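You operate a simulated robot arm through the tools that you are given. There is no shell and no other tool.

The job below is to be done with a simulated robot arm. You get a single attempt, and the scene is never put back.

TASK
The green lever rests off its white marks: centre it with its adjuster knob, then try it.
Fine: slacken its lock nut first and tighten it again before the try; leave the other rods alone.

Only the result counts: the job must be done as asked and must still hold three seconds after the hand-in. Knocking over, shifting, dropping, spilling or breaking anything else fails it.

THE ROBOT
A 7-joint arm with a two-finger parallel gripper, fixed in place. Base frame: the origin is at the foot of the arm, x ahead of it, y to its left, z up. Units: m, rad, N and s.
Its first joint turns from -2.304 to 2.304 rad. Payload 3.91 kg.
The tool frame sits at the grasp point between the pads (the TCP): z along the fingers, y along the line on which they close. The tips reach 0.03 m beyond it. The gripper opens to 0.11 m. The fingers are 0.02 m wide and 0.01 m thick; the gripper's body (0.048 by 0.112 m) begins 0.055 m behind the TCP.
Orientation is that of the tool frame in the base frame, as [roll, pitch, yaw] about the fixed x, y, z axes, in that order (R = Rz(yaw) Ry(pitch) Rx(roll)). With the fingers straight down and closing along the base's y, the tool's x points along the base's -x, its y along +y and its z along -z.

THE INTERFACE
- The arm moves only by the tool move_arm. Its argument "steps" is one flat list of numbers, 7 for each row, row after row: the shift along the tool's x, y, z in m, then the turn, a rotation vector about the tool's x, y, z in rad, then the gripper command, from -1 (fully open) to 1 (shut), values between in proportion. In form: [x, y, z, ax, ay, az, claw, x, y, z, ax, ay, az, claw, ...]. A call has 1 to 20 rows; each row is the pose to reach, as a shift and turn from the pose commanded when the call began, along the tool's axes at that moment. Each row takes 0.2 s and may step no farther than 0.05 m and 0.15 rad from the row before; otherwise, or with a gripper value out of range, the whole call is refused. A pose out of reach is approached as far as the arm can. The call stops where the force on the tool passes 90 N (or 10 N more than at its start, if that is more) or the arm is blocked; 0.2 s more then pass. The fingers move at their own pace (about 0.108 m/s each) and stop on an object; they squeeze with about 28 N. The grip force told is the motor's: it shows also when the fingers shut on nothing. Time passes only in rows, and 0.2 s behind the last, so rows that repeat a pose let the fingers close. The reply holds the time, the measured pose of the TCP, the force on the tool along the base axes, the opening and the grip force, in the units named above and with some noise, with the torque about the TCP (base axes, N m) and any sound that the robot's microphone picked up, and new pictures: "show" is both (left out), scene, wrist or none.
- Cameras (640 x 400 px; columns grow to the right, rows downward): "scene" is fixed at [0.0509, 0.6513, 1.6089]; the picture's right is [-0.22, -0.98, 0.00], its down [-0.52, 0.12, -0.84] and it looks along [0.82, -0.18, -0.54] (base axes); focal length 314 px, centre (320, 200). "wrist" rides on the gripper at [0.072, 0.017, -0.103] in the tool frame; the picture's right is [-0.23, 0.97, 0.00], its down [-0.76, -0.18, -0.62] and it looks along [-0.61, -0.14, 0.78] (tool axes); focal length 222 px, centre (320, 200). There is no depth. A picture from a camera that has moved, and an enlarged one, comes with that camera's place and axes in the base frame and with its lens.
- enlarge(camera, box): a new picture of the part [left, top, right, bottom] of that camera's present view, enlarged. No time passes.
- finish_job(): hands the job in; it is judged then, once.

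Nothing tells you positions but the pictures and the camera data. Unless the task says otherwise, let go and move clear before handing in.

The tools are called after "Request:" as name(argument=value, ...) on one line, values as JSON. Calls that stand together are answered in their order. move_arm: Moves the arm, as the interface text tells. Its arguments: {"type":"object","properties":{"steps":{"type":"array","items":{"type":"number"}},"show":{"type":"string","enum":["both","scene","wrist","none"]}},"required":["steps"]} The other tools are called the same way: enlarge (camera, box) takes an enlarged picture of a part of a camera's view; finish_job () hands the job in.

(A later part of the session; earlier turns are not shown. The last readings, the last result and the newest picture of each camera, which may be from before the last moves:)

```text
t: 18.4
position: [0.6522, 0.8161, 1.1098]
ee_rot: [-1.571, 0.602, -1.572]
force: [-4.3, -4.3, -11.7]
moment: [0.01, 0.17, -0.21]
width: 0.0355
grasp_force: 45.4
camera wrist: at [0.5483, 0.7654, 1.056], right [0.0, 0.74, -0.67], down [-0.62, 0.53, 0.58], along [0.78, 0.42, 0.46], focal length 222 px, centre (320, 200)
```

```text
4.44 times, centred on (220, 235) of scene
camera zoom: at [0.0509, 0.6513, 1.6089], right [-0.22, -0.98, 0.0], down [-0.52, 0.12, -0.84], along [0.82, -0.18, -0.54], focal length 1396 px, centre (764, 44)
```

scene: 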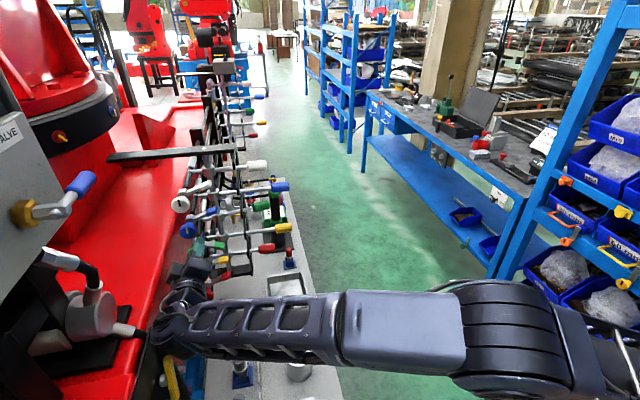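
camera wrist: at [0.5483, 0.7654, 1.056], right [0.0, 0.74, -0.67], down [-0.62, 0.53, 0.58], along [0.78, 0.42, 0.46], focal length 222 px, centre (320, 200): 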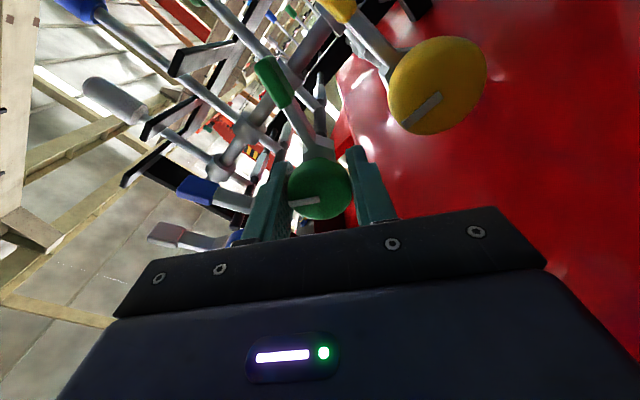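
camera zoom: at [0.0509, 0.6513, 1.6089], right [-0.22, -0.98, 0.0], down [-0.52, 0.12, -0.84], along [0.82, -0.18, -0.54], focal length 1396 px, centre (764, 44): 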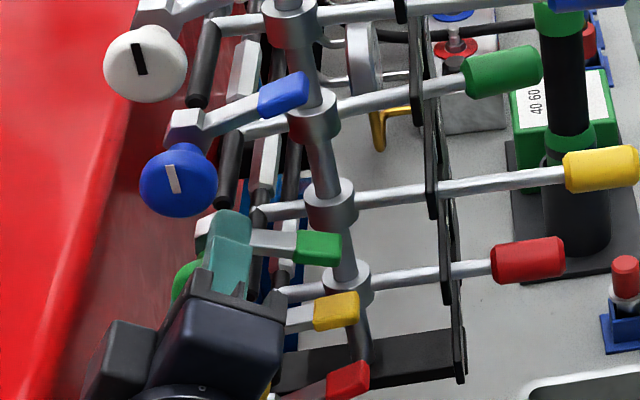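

Clockwise moved the green handle further away (+x), which is wrong. I'll turn counter-clockwise back through the start and about 0.6 rad beyond it.

Request:
move_arm(steps=[0, 0, 0, 0, 0, -0.12, 1, 0, 0, 0, 0, 0, -0.24, 1, 0, 0, 0, 0, 0, -0.36, 1, 0, 0, 0, 0, 0, -0.48, 1, 0, 0, 0, 0, 0, -0.6, 1, 0, 0, 0, 0, 0, -0.72, 1, 0, 0, 0, 0, 0, -0.84, 1, 0, 0, 0, 0, 0, -0.96, 1, 0, 0, 0, 0, 0, -1.08, 1, 0, 0, 0, 0, 0, -1.2, 1])

Request:
enlarge(camera="wrist", box=[220, 0, 480, 200])

Request:
enlarge(camera="scene", box=[170, 190, 270, 280])

```text
t: 20.6
position: [0.6518, 0.8162, 1.1099]
ee_rot: [-1.573, -0.604, -1.571]
force: [-14.4, -12.6, -27.0]
moment: [0.01, -0.05, 0.04]
width: 0.0354
grasp_force: 45.4
camera wrist: at [0.5484, 0.7463, 1.1371], right [0.0, -0.36, -0.93], down [-0.62, 0.73, -0.28], along [0.78, 0.58, -0.23], focal length 222 px, centre (320, 200)
```

scene: 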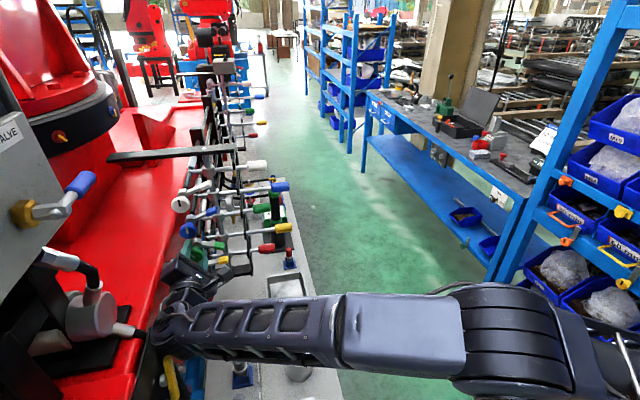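
wrist: 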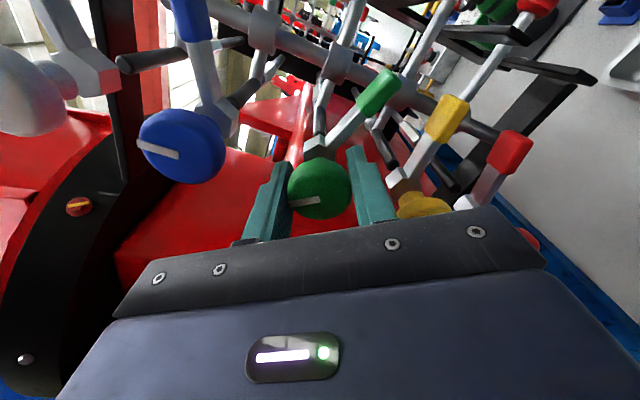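

```text
2.00 times, centred on (350, 100) of wrist
camera zoom: at [0.5484, 0.7463, 1.1371], right [0.0, -0.36, -0.93], down [-0.62, 0.73, -0.28], along [0.78, 0.58, -0.23], focal length 444 px, centre (260, 400)
```

zoom: 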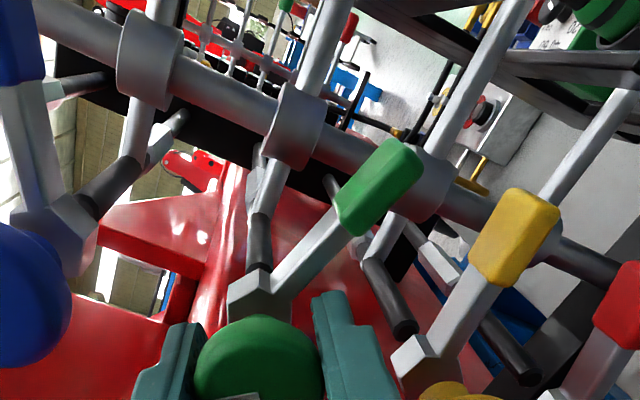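

```text
4.44 times, centred on (220, 235) of scene
camera zoom: at [0.0509, 0.6513, 1.6089], right [-0.22, -0.98, 0.0], down [-0.52, 0.12, -0.84], along [0.82, -0.18, -0.54], focal length 1396 px, centre (764, 44)
```

zoom: 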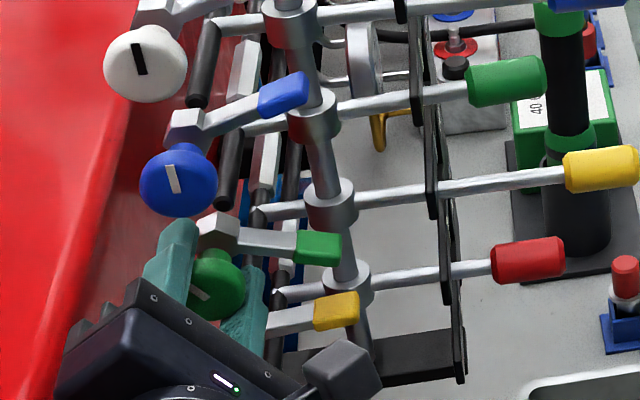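

Counter-clockwise brings the handle back toward −x, about 5.5 px per 0.6 rad in this zoom. I'll measure all the levers' slopes more finely.

Request:
enlarge(camera="scene", box=[235, 195, 315, 245])

Request:
enlarge(camera="scene", box=[235, 220, 315, 270])

Request:
enlarge(camera="scene", box=[215, 155, 295, 205])

```text
8.00 times, centred on (275, 220) of scene
camera zoom: at [0.0509, 0.6513, 1.6089], right [-0.22, -0.98, 0.0], down [-0.52, 0.12, -0.84], along [0.82, -0.18, -0.54], focal length 2512 px, centre (680, 40)
```

zoom: 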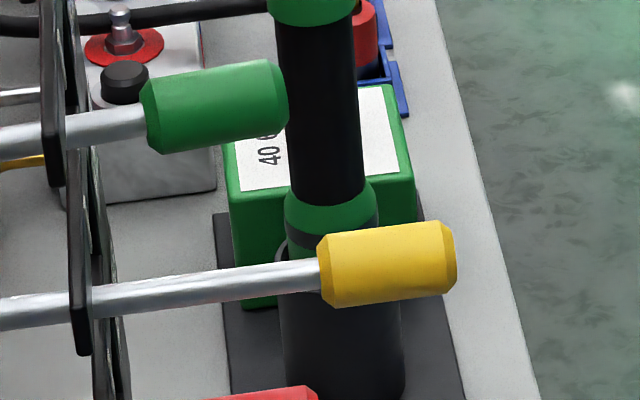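

```text
8.00 times, centred on (275, 245) of scene
camera zoom: at [0.0509, 0.6513, 1.6089], right [-0.22, -0.98, 0.0], down [-0.52, 0.12, -0.84], along [0.82, -0.18, -0.54], focal length 2512 px, centre (680, -160)
```

zoom: 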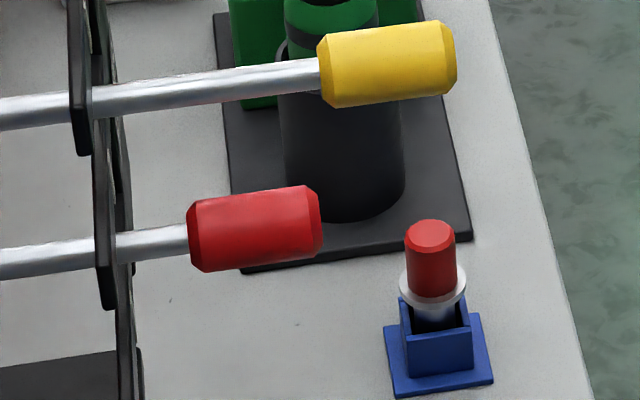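

```text
8.00 times, centred on (255, 180) of scene
camera zoom: at [0.0509, 0.6513, 1.6089], right [-0.22, -0.98, 0.0], down [-0.52, 0.12, -0.84], along [0.82, -0.18, -0.54], focal length 2512 px, centre (840, 360)
```

zoom: 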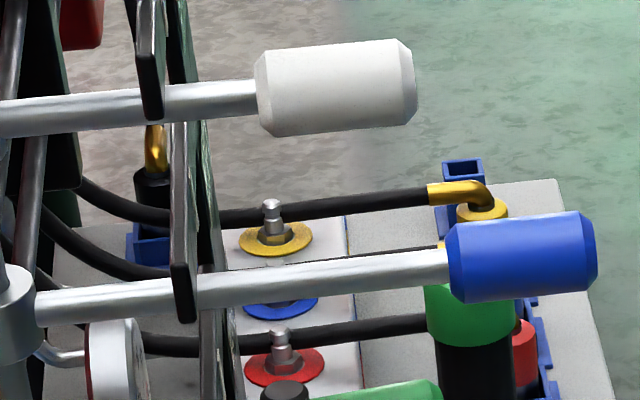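

By comparison with the blue and yellow levers, green still needs roughly 0.2–0.3 rad more. I'll turn 0.25 rad further, release, back off, and go look end-on along the lever at the marks.

Request:
move_arm(steps=[0, 0, 0, 0, 0, -0.1, 1, 0, 0, 0, 0, 0, -0.2, 1, 0, 0, 0, 0, 0, -0.25, 1, 0, 0, 0, 0, 0, -0.25, 1, 0, 0, 0, 0, 0, -0.25, 0.5, 0, 0, 0, 0, 0, -0.25, -0.1, 0, 0, 0, 0, 0, -0.25, -0.1, 0, 0, -0.04, 0, 0, -0.25, -0.1, 0, 0, -0.08, 0, 0, -0.25, -0.1, 0, 0, -0.12, 0, 0, -0.25, -0.1])

Request:
enlarge(camera="scene", box=[170, 190, 270, 280])

Request:
enlarge(camera="wrist", box=[240, 0, 500, 200])

```text
t: 22.8
position: [0.5317, 0.8157, 1.1108]
ee_rot: [-1.57, -0.848, -1.571]
force: [-0.2, 0.0, -0.4]
moment: [-0.01, -0.02, 0.02]
width: 0.0605
grasp_force: 0.1
camera wrist: at [0.4279, 0.7556, 1.1545], right [0.0, -0.58, -0.81], down [-0.62, 0.64, -0.45], along [0.78, 0.51, -0.36], focal length 222 px, centre (320, 200)
```

scene: 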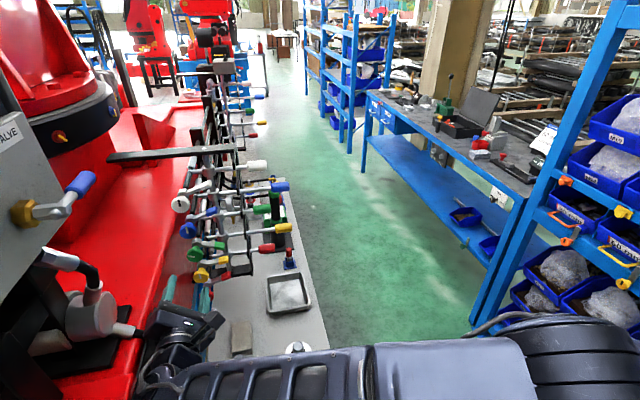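
wrist: 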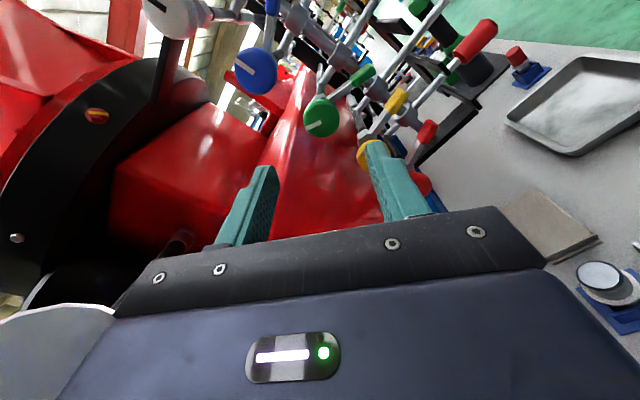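

```text
4.44 times, centred on (220, 235) of scene
camera zoom: at [0.0509, 0.6513, 1.6089], right [-0.22, -0.98, 0.0], down [-0.52, 0.12, -0.84], along [0.82, -0.18, -0.54], focal length 1396 px, centre (764, 44)
```

zoom: 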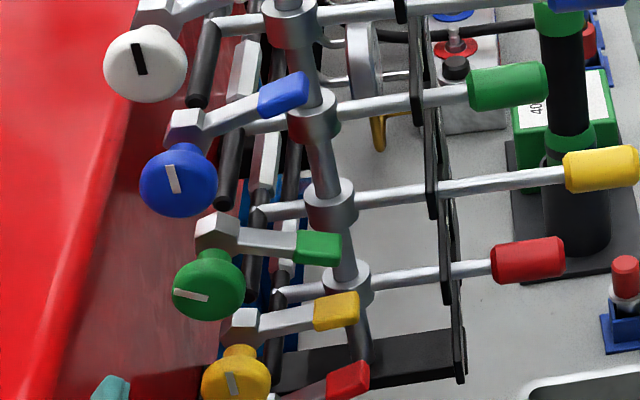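

```text
2.00 times, centred on (370, 100) of wrist
camera zoom: at [0.4279, 0.7556, 1.1545], right [0.0, -0.58, -0.81], down [-0.62, 0.64, -0.45], along [0.78, 0.51, -0.36], focal length 444 px, centre (220, 400)
```

zoom: 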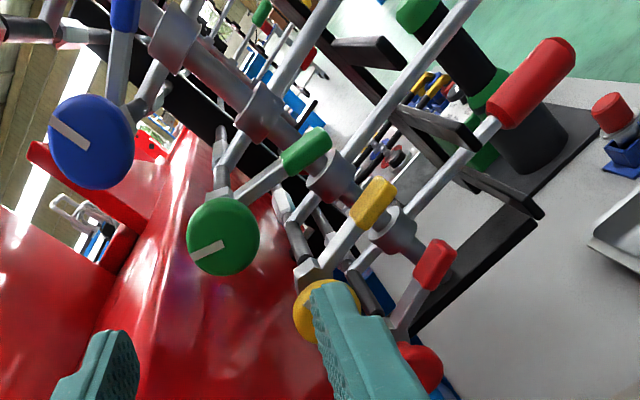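

The lever now looks close to centred. I'll pull away to the right, then yaw to look straight along +y, end-on at the levers and their white marks.

Request:
move_arm(steps=[0.0246, 0.0343, 0, 0, 0, 0.106, -0.1, 0.0491, 0.0686, 0, 0, 0, 0.212, -0.1, 0.0737, 0.1029, 0, 0, 0, 0.318, -0.4, 0.0983, 0.1372, 0, 0, 0, 0.424, -0.6, 0.1229, 0.1716, 0, 0, 0, 0.53, -0.8, 0.1474, 0.2059, 0, 0, 0, 0.636, -1, 0.172, 0.2402, 0, 0, 0, 0.742, -1, 0.1966, 0.2745, 0, 0, 0, 0.848, -1], show="none")

Request:
move_arm(steps=[0, 0, 0.035, 0, -0.1296, 0, -1, 0, 0, 0.07, 0, -0.2591, 0, -1, 0, 0, 0.105, 0, -0.3887, 0, -1, 0, 0, 0.14, 0, -0.5183, 0, -1, 0, 0, 0.18, 0, -0.6479, 0, -1, 0, 0, 0.22, 0, -0.7774, 0, -1, 0, 0, 0.26, 0, -0.907, 0, -1])

Request:
enlarge(camera="wrist", box=[230, 100, 430, 220])

```text
t: 24.6
position: [0.5311, 0.4795, 1.0769]
ee_rot: [-1.571, -0.001, -1.571]
force: [0.3, 0.9, -0.8]
moment: [-0.01, 0.0, 0.0]
width: 0.1102
grasp_force: 0.1
```

```text
t: 26.2
position: [0.6972, 0.48, 1.0816]
ee_rot: [-1.584, -0.001, -0.972]
force: [0.3, -0.2, -0.2]
moment: [0.04, 0.0, 0.02]
width: 0.1101
grasp_force: 0.1
out of reach, approached as far as the arm can: row 5, 6, 7
camera wrist: at [0.6521, 0.3618, 1.0661], right [-0.14, 0.18, -0.97], down [-0.94, 0.28, 0.18], along [0.31, 0.94, 0.13], focal length 222 px, centre (320, 200)
```

scene: 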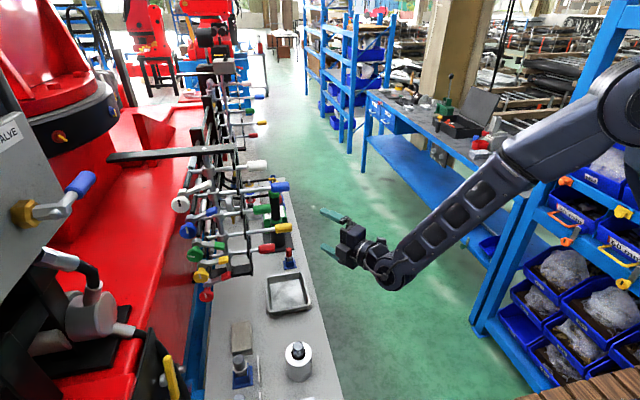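
wrist: 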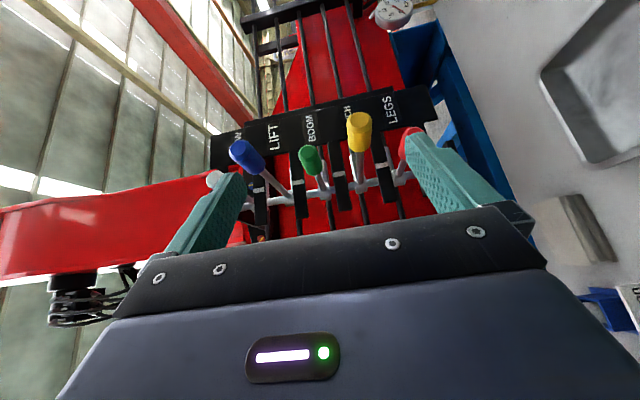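

```text
3.20 times, centred on (330, 160) of wrist
camera zoom: at [0.6521, 0.3618, 1.0661], right [-0.14, 0.18, -0.97], down [-0.94, 0.28, 0.18], along [0.31, 0.94, 0.13], focal length 711 px, centre (288, 328)
```

zoom: 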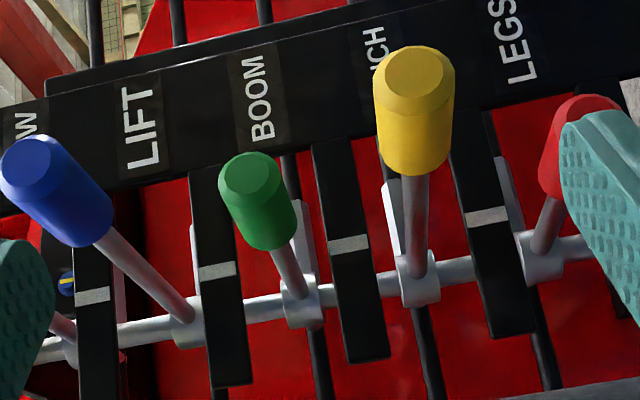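

This is a usable end-on view. The marks lie at about x 0.803, y 0.709 and the lever heights fit. I'll enlarge each lever to compare rod positions against the mark lines.

Request:
enlarge(camera="wrist", box=[290, 155, 354, 205])

Request:
enlarge(camera="wrist", box=[250, 155, 314, 205])

Request:
enlarge(camera="wrist", box=[332, 145, 396, 195])

```text
8.00 times, centred on (322, 180) of wrist
camera zoom: at [0.6521, 0.3618, 1.0661], right [-0.14, 0.18, -0.97], down [-0.94, 0.28, 0.18], along [0.31, 0.94, 0.13], focal length 1777 px, centre (304, 360)
```

zoom: 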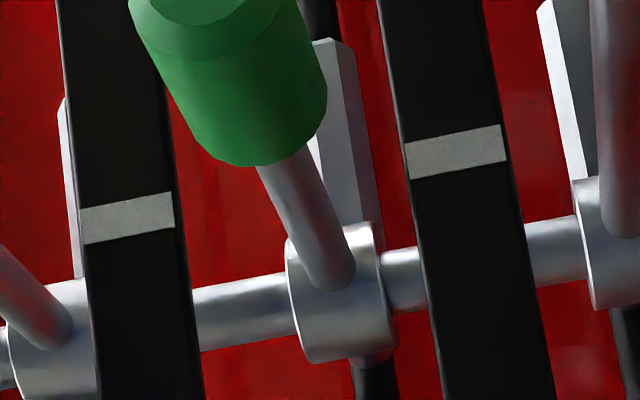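

```text
8.00 times, centred on (282, 180) of wrist
camera zoom: at [0.6521, 0.3618, 1.0661], right [-0.14, 0.18, -0.97], down [-0.94, 0.28, 0.18], along [0.31, 0.94, 0.13], focal length 1777 px, centre (624, 360)
```

zoom: 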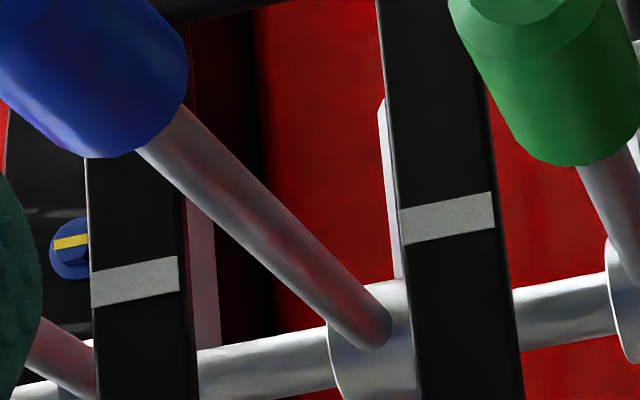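

```text
8.00 times, centred on (364, 170) of wrist
camera zoom: at [0.6521, 0.3618, 1.0661], right [-0.14, 0.18, -0.97], down [-0.94, 0.28, 0.18], along [0.31, 0.94, 0.13], focal length 1777 px, centre (-32, 440)
```

zoom: 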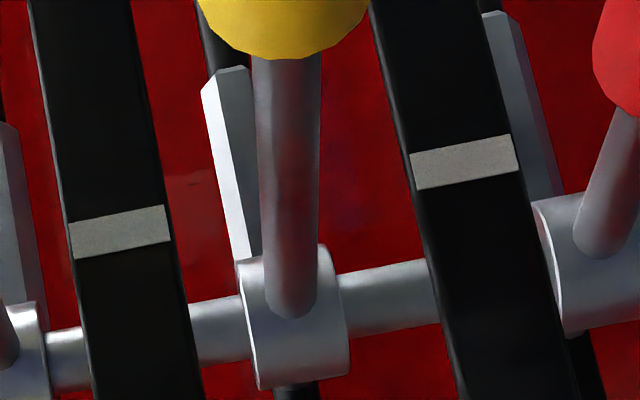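

Blue and yellow sit right on their marks. Green still seems offset slightly to +x, so I'll re-measure it from the scene camera.

Request:
enlarge(camera="scene", box=[232, 195, 280, 225])

Request:
enlarge(camera="scene", box=[236, 175, 284, 205])

Request:
enlarge(camera="scene", box=[240, 218, 288, 248])

Request:
enlarge(camera="scene", box=[240, 235, 288, 265])

```text
13.33 times, centred on (256, 210) of scene
camera zoom: at [0.0509, 0.6513, 1.6089], right [-0.22, -0.98, 0.0], down [-0.52, 0.12, -0.84], along [0.82, -0.18, -0.54], focal length 4187 px, centre (1173, 67)
```

zoom: 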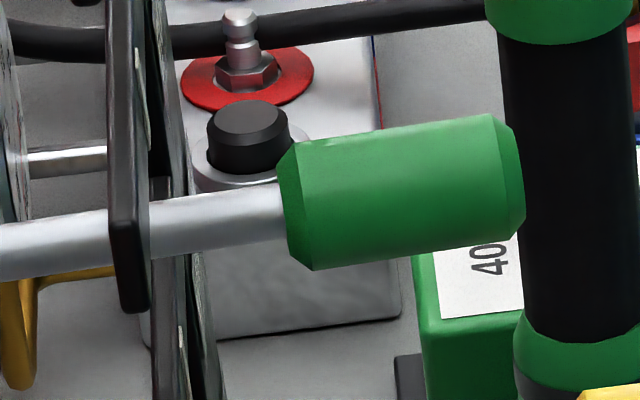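

```text
13.33 times, centred on (260, 190) of scene
camera zoom: at [0.0509, 0.6513, 1.6089], right [-0.22, -0.98, 0.0], down [-0.52, 0.12, -0.84], along [0.82, -0.18, -0.54], focal length 4187 px, centre (1120, 333)
```

zoom: 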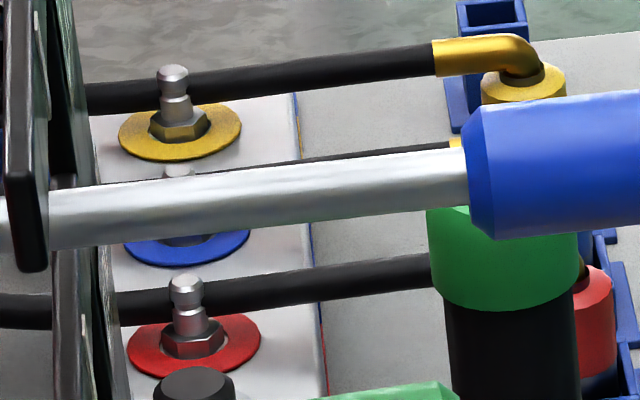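

```text
13.33 times, centred on (264, 233) of scene
camera zoom: at [0.0509, 0.6513, 1.6089], right [-0.22, -0.98, 0.0], down [-0.52, 0.12, -0.84], along [0.82, -0.18, -0.54], focal length 4187 px, centre (1067, -240)
```

zoom: 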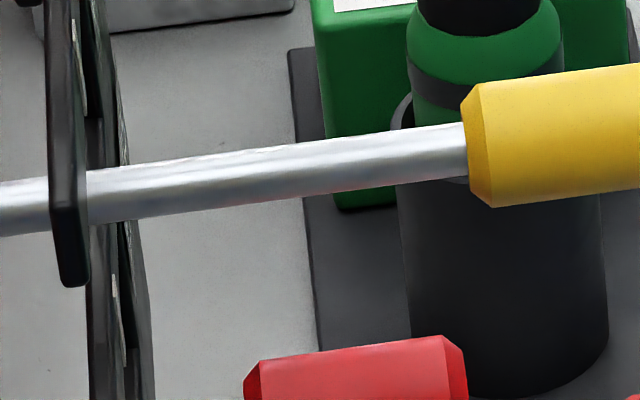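

```text
13.33 times, centred on (264, 250) of scene
camera zoom: at [0.0509, 0.6513, 1.6089], right [-0.22, -0.98, 0.0], down [-0.52, 0.12, -0.84], along [0.82, -0.18, -0.54], focal length 4187 px, centre (1067, -467)
```

zoom: 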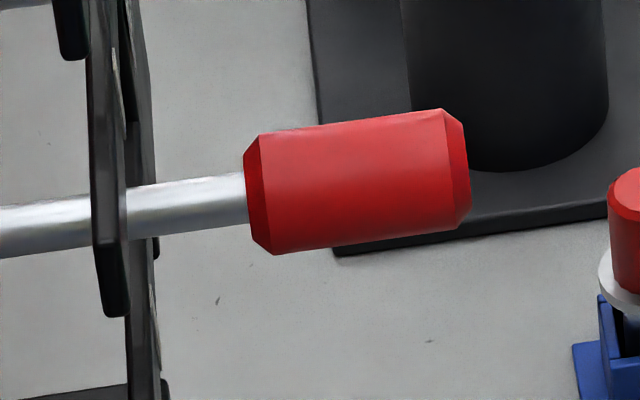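

Now a precise comparison: the green slope is −0.150 where the neighbours imply −0.116. Green is still about 0.06 rad off to +x, which needs roughly 0.7 rad more counter-clockwise on the knob. I'll go back to the knob.

Request:
move_arm(steps=[-0.0186, 0, -0.0273, 0, 0.12, 0, -0.6, -0.0372, 0, -0.0545, 0, 0.24, 0, -0.3, -0.0557, 0, -0.0818, 0, 0.36, 0, -0.1, -0.0743, 0, -0.109, 0, 0.48, 0, -0.1, -0.0929, 0, -0.1363, 0, 0.599, 0, -0.1], show="none")

```text
t: 27.4
position: [0.5299, 0.4812, 1.0842]
ee_rot: [-1.579, -0.01, -1.574]
force: [-0.2, -0.3, -0.8]
moment: [-0.01, 0.02, 0.05]
width: 0.0604
grasp_force: 0.1
```

I'm back at the retreat point. I'll move left to in front of the green knob.

Request:
move_arm(steps=[-0.048, -0.0042, 0, 0, 0, 0, -0.1, -0.096, -0.0083, 0, 0, 0, 0, -0.1, -0.144, -0.0125, 0, 0, 0, 0, -0.1, -0.192, -0.0166, 0, 0, 0, 0, -0.1, -0.24, -0.0208, 0, 0, 0, 0, -0.1, -0.288, -0.025, 0, 0, 0, 0, -0.1, -0.335, -0.029, 0, 0, 0, 0, -0.1, -0.335, -0.029, 0.035, 0, 0, 0, -0.1, -0.335, -0.029, 0.068, 0, 0, 0, -0.1], show="wrist")

```text
t: 29.4
position: [0.598, 0.8171, 1.1078]
ee_rot: [-1.579, -0.009, -1.57]
force: [-0.2, -0.3, 0.0]
moment: [0.0, 0.01, -0.01]
width: 0.0604
grasp_force: 0.0
camera wrist: at [0.494, 0.7437, 1.0934], right [-0.01, 0.22, -0.98], down [-0.62, 0.76, 0.18], along [0.78, 0.61, 0.13], focal length 222 px, centre (320, 200)
```

wrist: 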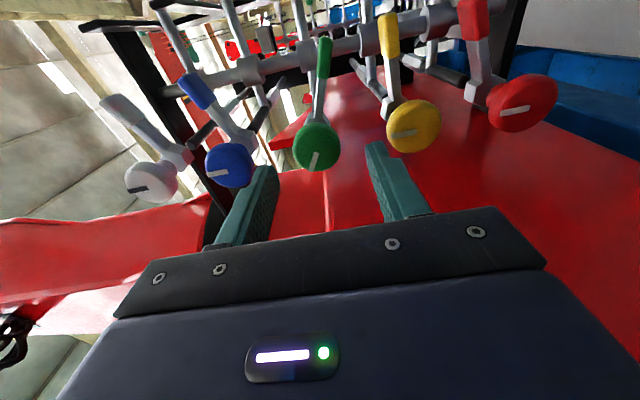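

Lined up again. I'll advance, grip, and turn 0.7 rad counter-clockwise.

Request:
move_arm(steps=[0.001, -0.0026, 0.02, 0, 0, 0, -0.1, 0.001, -0.0026, 0.04, 0, 0, 0, -0.1, 0.001, -0.0026, 0.054, 0, 0, 0, -0.1, 0.001, -0.0026, 0.054, 0, 0, 0, 0.3, 0.001, -0.0026, 0.054, 0, 0, 0, 0.6, 0.001, -0.0026, 0.054, 0, 0, 0, 1, 0.001, -0.0026, 0.054, 0, 0, -0.1, 1, 0.001, -0.0026, 0.054, 0, 0, -0.2, 1, 0.001, -0.0026, 0.054, 0, 0, -0.3, 1, 0.001, -0.0026, 0.054, 0, 0, -0.4, 1, 0.001, -0.0026, 0.054, 0, 0, -0.5, 1, 0.001, -0.0026, 0.054, 0, 0, -0.6, 1, 0.001, -0.0026, 0.054, 0, 0, -0.7, 1], show="wrist")

Request:
enlarge(camera="scene", box=[232, 195, 280, 225])

Request:
enlarge(camera="scene", box=[170, 190, 270, 280])

```text
t: 32.2
position: [0.6533, 0.8142, 1.1103]
ee_rot: [-1.584, -0.712, -1.563]
force: [6.8, 2.8, -1.0]
moment: [-0.01, -0.48, -0.54]
width: 0.0352
grasp_force: 45.0
camera wrist: at [0.5495, 0.7486, 1.1459], right [-0.01, -0.46, -0.89], down [-0.63, 0.69, -0.36], along [0.78, 0.55, -0.3], focal length 222 px, centre (320, 200)
```

wrist: 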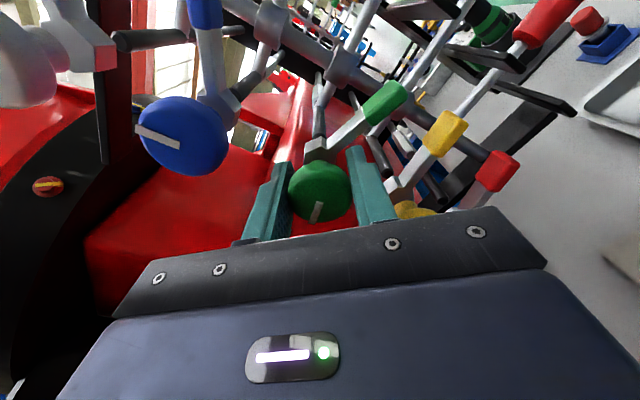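

```text
13.33 times, centred on (256, 210) of scene
camera zoom: at [0.0509, 0.6513, 1.6089], right [-0.22, -0.98, 0.0], down [-0.52, 0.12, -0.84], along [0.82, -0.18, -0.54], focal length 4187 px, centre (1173, 67)
```

zoom: 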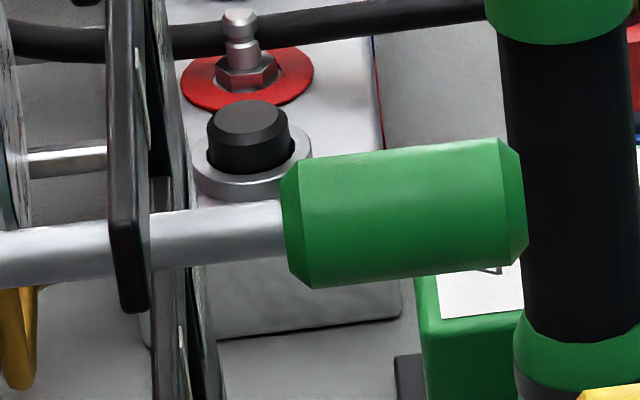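

```text
4.44 times, centred on (220, 235) of scene
camera zoom: at [0.0509, 0.6513, 1.6089], right [-0.22, -0.98, 0.0], down [-0.52, 0.12, -0.84], along [0.82, -0.18, -0.54], focal length 1396 px, centre (764, 44)
```

zoom: 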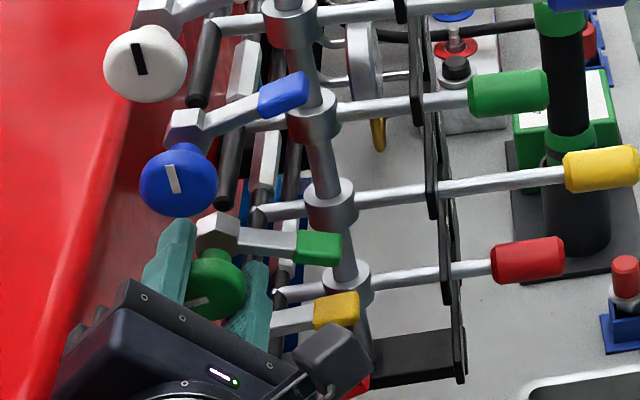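

Green now reads a slope of about −0.113 against a target of about −0.116, which is very near centre. I'll check with whole-lever views of blue, green and yellow before releasing.

Request:
enlarge(camera="scene", box=[236, 172, 300, 212])

Request:
enlarge(camera="scene", box=[232, 192, 296, 232])

Request:
enlarge(camera="scene", box=[240, 212, 304, 252])

Request:
enlarge(camera="scene", box=[228, 150, 292, 190])

```text
10.00 times, centred on (268, 192) of scene
camera zoom: at [0.0509, 0.6513, 1.6089], right [-0.22, -0.98, 0.0], down [-0.52, 0.12, -0.84], along [0.82, -0.18, -0.54], focal length 3140 px, centre (840, 280)
```

zoom: 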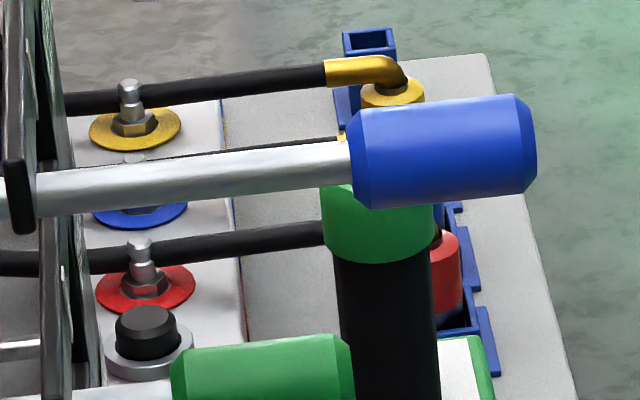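

```text
10.00 times, centred on (264, 212) of scene
camera zoom: at [0.0509, 0.6513, 1.6089], right [-0.22, -0.98, 0.0], down [-0.52, 0.12, -0.84], along [0.82, -0.18, -0.54], focal length 3140 px, centre (880, 80)
```

zoom: 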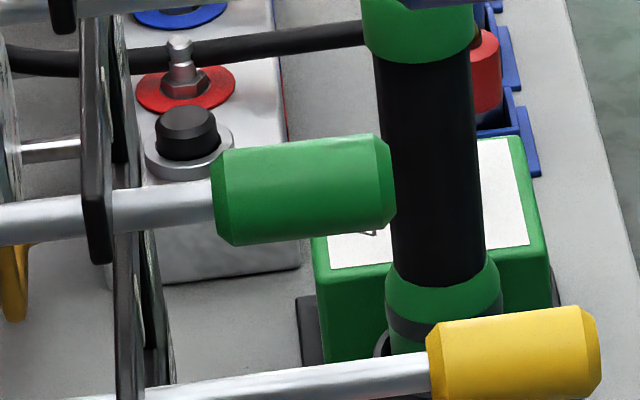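

```text
10.00 times, centred on (272, 232) of scene
camera zoom: at [0.0509, 0.6513, 1.6089], right [-0.22, -0.98, 0.0], down [-0.52, 0.12, -0.84], along [0.82, -0.18, -0.54], focal length 3140 px, centre (800, -120)
```

zoom: 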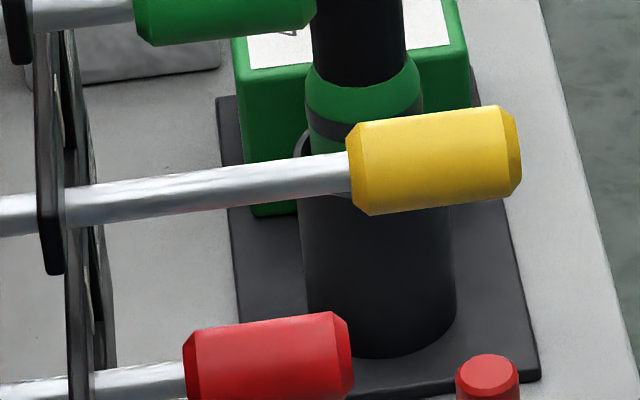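

```text
10.00 times, centred on (260, 170) of scene
camera zoom: at [0.0509, 0.6513, 1.6089], right [-0.22, -0.98, 0.0], down [-0.52, 0.12, -0.84], along [0.82, -0.18, -0.54], focal length 3140 px, centre (920, 500)
```

zoom: 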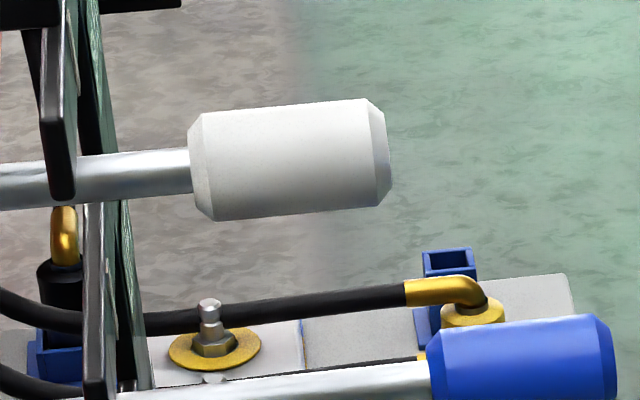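

Averaged over both edge measurements, green matches the neutral line of the others within about 0.5°. I'll release the knob, back out, and line up with the slackened lock lever tip.

Request:
move_arm(steps=[0, 0, 0, 0, 0, 0, 0.6, 0, 0, 0, 0, 0, 0, 0.1, 0, 0, 0, 0, 0, 0, -0.1, 0, 0, -0.03, 0, 0, 0, -0.1, 0, 0, -0.065, 0, 0, 0, -0.1, 0.0031, 0.0058, -0.07, 0, 0, 0.134, 0.1, 0.0062, 0.0117, -0.07, 0, 0, 0.268, 0.3, 0.0092, 0.0175, -0.07, 0, 0, 0.4, 0.5, 0.0123, 0.0234, -0.07, 0, 0, 0.535, 0.6, 0.0154, 0.0292, -0.07, 0, 0, 0.67, 0.6, 0.0185, 0.035, -0.07, 0, 0, 0.8, 0.6, 0.0215, 0.0409, -0.07, 0, 0, 0.935, 0.6, 0.0246, 0.0467, -0.07, 0, 0, 1.07, 0.6], show="wrist")

Request:
enlarge(camera="wrist", box=[220, 80, 420, 220])

Request:
enlarge(camera="scene", box=[170, 190, 270, 280])

```text
t: 35.0
position: [0.5818, 0.7652, 1.0928]
ee_rot: [-1.58, 0.363, -1.577]
force: [-0.1, -0.8, 0.6]
moment: [-0.01, 0.0, 0.01]
width: 0.0221
grasp_force: 0.1
camera wrist: at [0.4783, 0.7033, 1.0512], right [-0.01, 0.56, -0.83], down [-0.62, 0.65, 0.44], along [0.79, 0.52, 0.34], focal length 222 px, centre (320, 200)
```

wrist: 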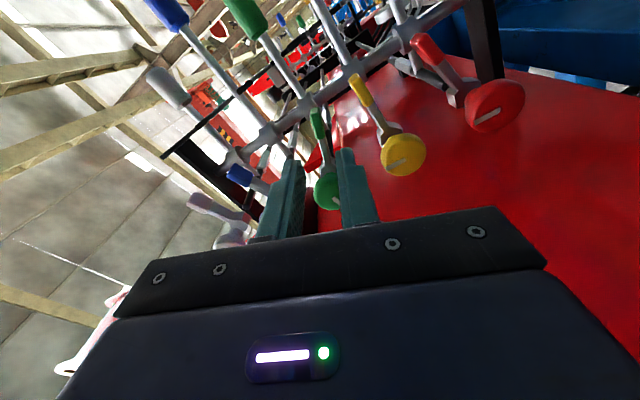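

```text
2.86 times, centred on (320, 150) of wrist
camera zoom: at [0.4783, 0.7033, 1.0512], right [-0.01, 0.56, -0.83], down [-0.62, 0.65, 0.44], along [0.79, 0.52, 0.34], focal length 635 px, centre (320, 343)
```

zoom: 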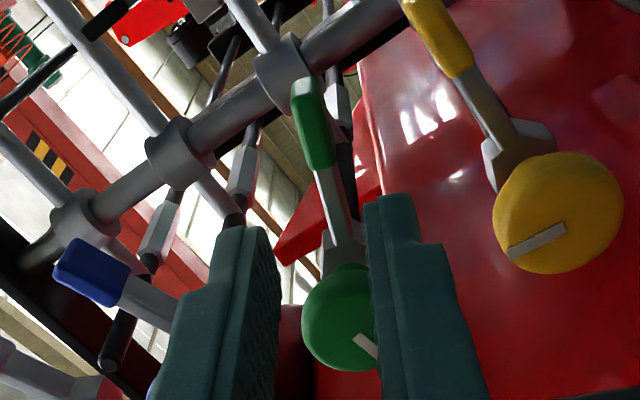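

```text
4.44 times, centred on (220, 235) of scene
camera zoom: at [0.0509, 0.6513, 1.6089], right [-0.22, -0.98, 0.0], down [-0.52, 0.12, -0.84], along [0.82, -0.18, -0.54], focal length 1396 px, centre (764, 44)
```

zoom: 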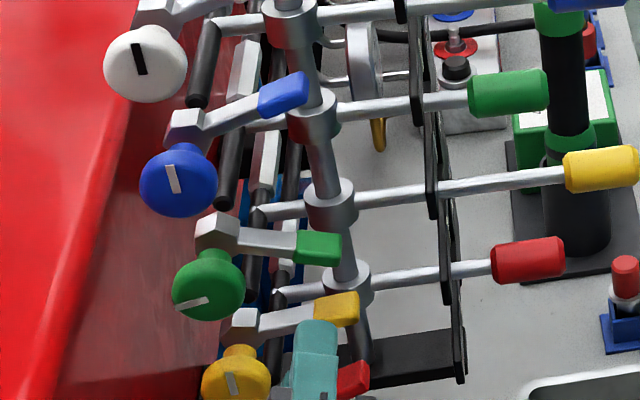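

The lock tip is centred between the fingers. I'll advance and grip it.

Request:
move_arm(steps=[-0.0005, -0.0005, 0.035, 0, 0, 0, 0.6, -0.001, -0.001, 0.07, 0, 0, 0, 0.6, -0.0014, -0.0015, 0.103, 0, 0, 0, 0.6, -0.0014, -0.0015, 0.103, 0, 0, 0, 0.8, -0.0014, -0.0015, 0.103, 0, 0, 0, 1, -0.0014, -0.0015, 0.103, 0, 0, 0, 1], show="wrist")

Request:
enlarge(camera="wrist", box=[220, 80, 420, 220])

```text
t: 36.4
position: [0.6863, 0.7656, 1.0926]
ee_rot: [-1.579, 0.363, -1.576]
force: [6.6, -2.6, 8.8]
moment: [-0.86, -0.18, -0.29]
width: 0.0097
grasp_force: 44.9
camera wrist: at [0.582, 0.7042, 1.0523], right [-0.01, 0.56, -0.83], down [-0.62, 0.65, 0.44], along [0.79, 0.52, 0.34], focal length 222 px, centre (320, 200)
```

wrist: 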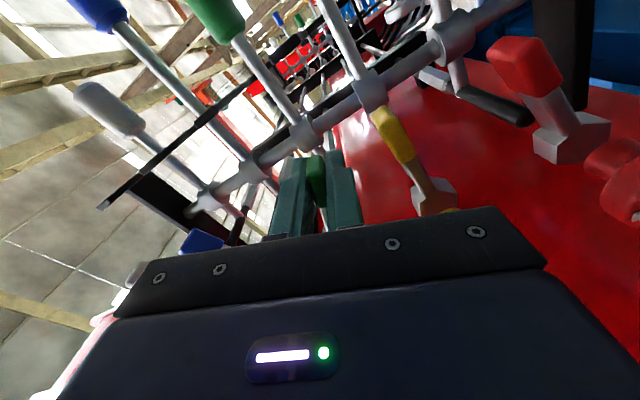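

```text
2.86 times, centred on (320, 150) of wrist
camera zoom: at [0.582, 0.7042, 1.0523], right [-0.01, 0.56, -0.83], down [-0.62, 0.65, 0.44], along [0.79, 0.52, 0.34], focal length 635 px, centre (320, 343)
```

zoom: 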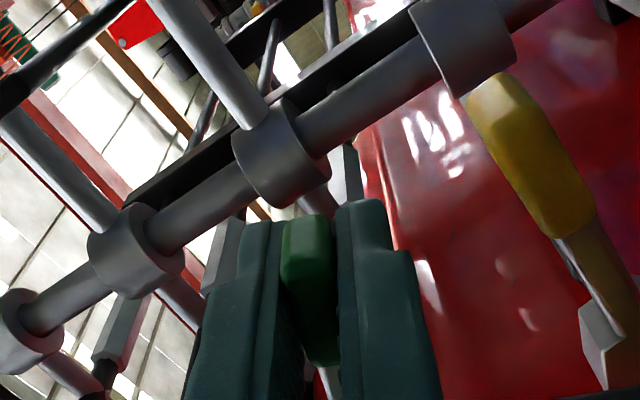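

The green lock tip is gripped. I notice the yellow lock lever has shifted down a little from its original angle: my lower finger must have nudged it when I opened at t≈14. First I'll re-tighten green (tip up to its stop), then restore yellow.

Request:
move_arm(steps=[-0.0003, -0.0055, 0, 0, 0, -0.1, 1, -0.0011, -0.0109, 0, 0, 0, -0.2, 1, -0.0025, -0.0163, 0, 0, 0, -0.3, 1, -0.0043, -0.0214, 0, 0, 0, -0.4, 1, -0.0067, -0.0264, 0, 0, 0, -0.5, 1, -0.0096, -0.0311, 0, 0, 0, -0.6, 1], show="wrist")

Request:
enlarge(camera="wrist", box=[220, 80, 420, 220])

Request:
enlarge(camera="scene", box=[170, 190, 270, 280])

```text
t: 37.8
position: [0.6866, 0.7633, 1.1235]
ee_rot: [-1.582, -0.245, -1.569]
force: [11.6, -1.2, -15.4]
moment: [-0.76, -0.42, -0.4]
width: 0.0098
grasp_force: 45.0
camera wrist: at [0.5823, 0.69, 1.1255], right [-0.01, -0.01, -1.0], down [-0.62, 0.78, 0.0], along [0.78, 0.62, -0.02], focal length 222 px, centre (320, 200)
```

wrist: 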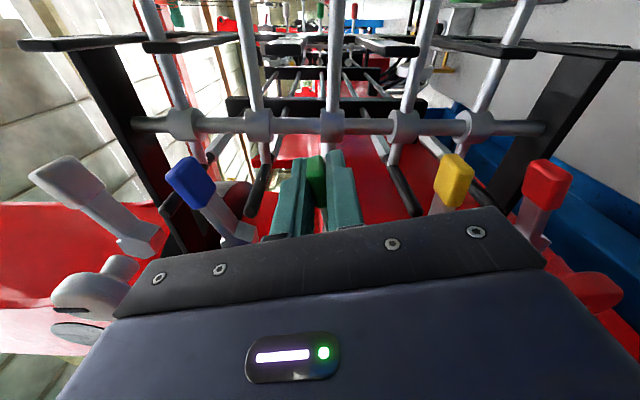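

```text
2.86 times, centred on (320, 150) of wrist
camera zoom: at [0.5823, 0.69, 1.1255], right [-0.01, -0.01, -1.0], down [-0.62, 0.78, 0.0], along [0.78, 0.62, -0.02], focal length 635 px, centre (320, 343)
```

zoom: 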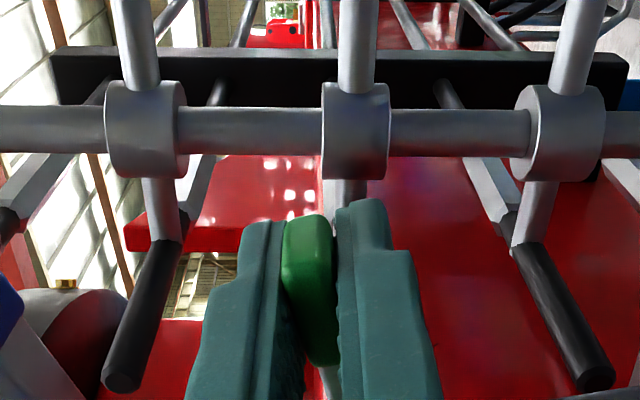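

```text
4.44 times, centred on (220, 235) of scene
camera zoom: at [0.0509, 0.6513, 1.6089], right [-0.22, -0.98, 0.0], down [-0.52, 0.12, -0.84], along [0.82, -0.18, -0.54], focal length 1396 px, centre (764, 44)
```

zoom: 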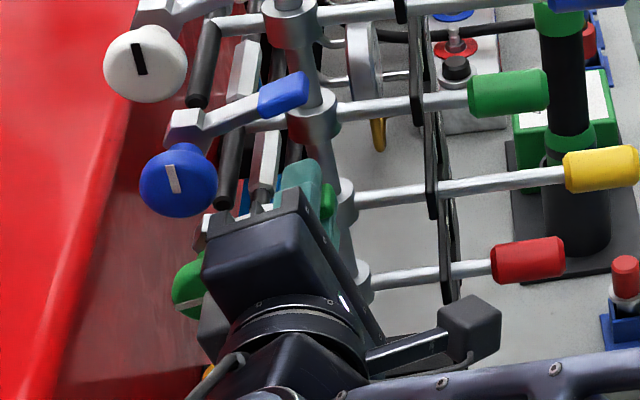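

Nearly back up. I'll continue to the stop and lean on it firmly.

Request:
move_arm(steps=[-0.0001, -0.0028, 0, 0, 0, -0.05, 1, -0.0003, -0.0055, 0, 0, 0, -0.1, 1, -0.0006, -0.008, 0, 0, 0, -0.12, 1, -0.0008, -0.0105, 0, 0, 0, -0.12, 1, -0.0008, -0.012, 0, 0, 0, -0.12, 1], show="none")

```text
t: 39.0
position: [0.6859, 0.7679, 1.1283]
ee_rot: [-1.588, -0.367, -1.568]
force: [-22.6, -47.2, -69.7]
moment: [-0.33, 0.02, -0.06]
width: 0.0098
grasp_force: 44.7
```

It is firm at the stop (about 84 N, same height as originally), so green is tight again. I'll relax, open a little, and back out.

Request:
move_arm(steps=[0, 0.003, 0, 0, 0, 0, 1, 0, 0.005, 0, 0, 0, 0, 1, 0, 0.005, 0, 0, 0, 0, 0.6, 0, 0.005, 0, 0, 0, 0, 0.6, 0, 0.005, -0.035, 0, 0, 0, 0.6, 0, 0.005, -0.075, 0, 0, 0, 0.6, 0, 0.005, -0.115, 0, 0, 0, 0.6], show="wrist")

Request:
enlarge(camera="wrist", box=[200, 60, 460, 220])

Request:
enlarge(camera="scene", box=[170, 190, 270, 280])

Request:
enlarge(camera="scene", box=[232, 192, 296, 232])

```text
t: 40.6
position: [0.5705, 0.7675, 1.1332]
ee_rot: [-1.581, -0.358, -1.57]
force: [0.5, -0.1, -0.4]
moment: [0.01, 0.0, 0.05]
width: 0.0219
grasp_force: 0.1
camera wrist: at [0.4668, 0.693, 1.1451], right [-0.01, -0.13, -0.99], down [-0.62, 0.78, -0.1], along [0.78, 0.62, -0.09], focal length 222 px, centre (320, 200)
```

wrist: 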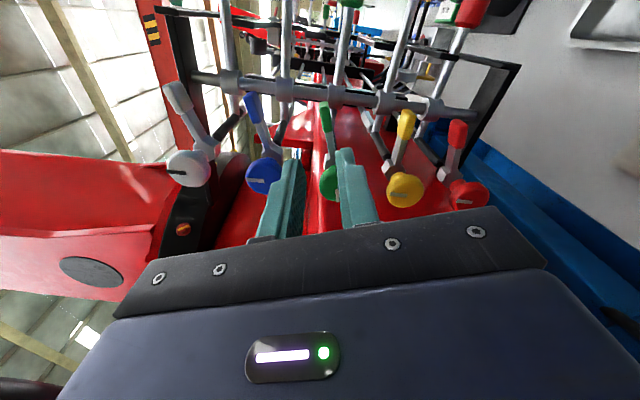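

```text
2.46 times, centred on (330, 140) of wrist
camera zoom: at [0.4668, 0.693, 1.1451], right [-0.01, -0.13, -0.99], down [-0.62, 0.78, -0.1], along [0.78, 0.62, -0.09], focal length 547 px, centre (295, 348)
```

zoom: 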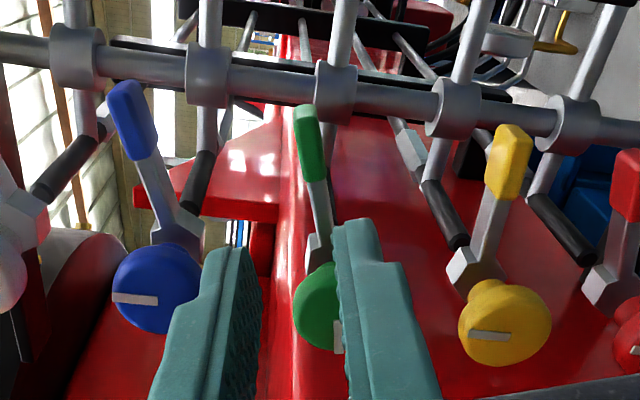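

```text
4.44 times, centred on (220, 235) of scene
camera zoom: at [0.0509, 0.6513, 1.6089], right [-0.22, -0.98, 0.0], down [-0.52, 0.12, -0.84], along [0.82, -0.18, -0.54], focal length 1396 px, centre (764, 44)
```

zoom: 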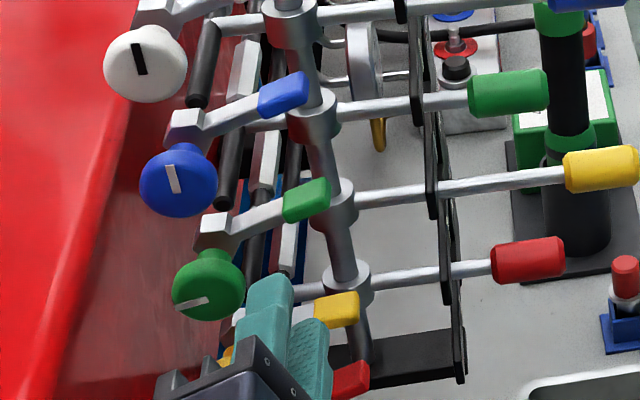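

```text
10.00 times, centred on (264, 212) of scene
camera zoom: at [0.0509, 0.6513, 1.6089], right [-0.22, -0.98, 0.0], down [-0.52, 0.12, -0.84], along [0.82, -0.18, -0.54], focal length 3140 px, centre (880, 80)
```

zoom: 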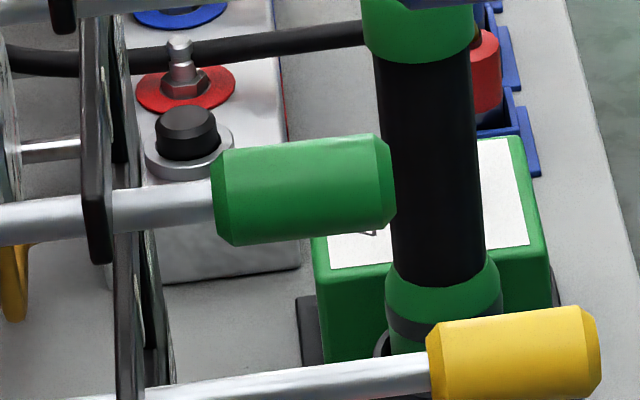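

Green is locked and its lever hasn't moved. The yellow lock lever sits at about +4° instead of +20°, so I'll line up with its tip at around (0.764, 1.042) to turn it back up to its stop.

Request:
move_arm(steps=[-0.0097, 0.028, 0, 0, 0, 0.097, 0.5, -0.0194, 0.056, 0, 0, 0, 0.193, 0.5, -0.0288, 0.0848, 0, 0, 0, 0.29, 0.5], show="wrist")

Request:
enlarge(camera="wrist", box=[220, 80, 420, 220])

Request:
enlarge(camera="scene", box=[180, 220, 260, 310])

```text
t: 41.4
position: [0.5714, 0.7639, 1.0448]
ee_rot: [-1.579, -0.068, -1.572]
force: [-0.6, 0.0, 0.5]
moment: [0.0, 0.06, 0.0]
width: 0.0273
grasp_force: 0.1
camera wrist: at [0.4664, 0.6901, 1.0343], right [-0.01, 0.16, -0.99], down [-0.62, 0.77, 0.13], along [0.78, 0.61, 0.09], focal length 222 px, centre (320, 200)
```

wrist: 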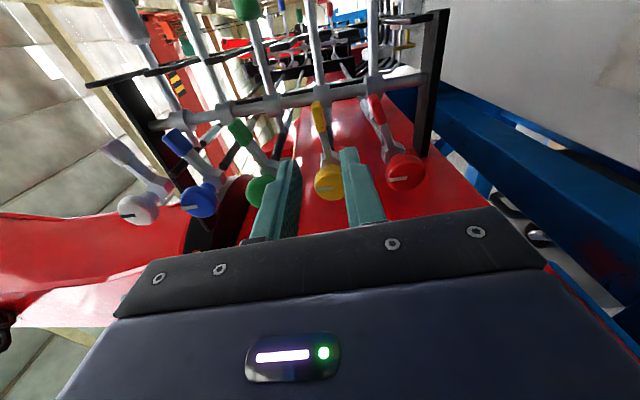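

```text
2.86 times, centred on (320, 150) of wrist
camera zoom: at [0.4664, 0.6901, 1.0343], right [-0.01, 0.16, -0.99], down [-0.62, 0.77, 0.13], along [0.78, 0.61, 0.09], focal length 635 px, centre (320, 343)
```

zoom: 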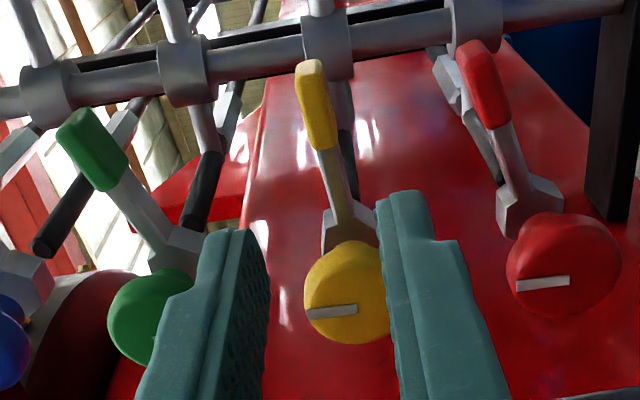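

```text
4.44 times, centred on (220, 265) of scene
camera zoom: at [0.0509, 0.6513, 1.6089], right [-0.22, -0.98, 0.0], down [-0.52, 0.12, -0.84], along [0.82, -0.18, -0.54], focal length 1396 px, centre (764, -89)
```

zoom: 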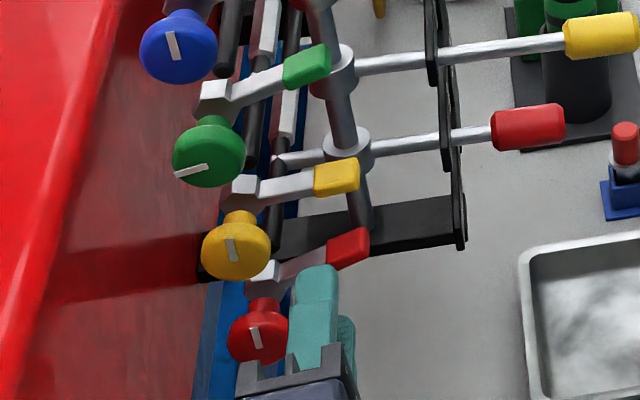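

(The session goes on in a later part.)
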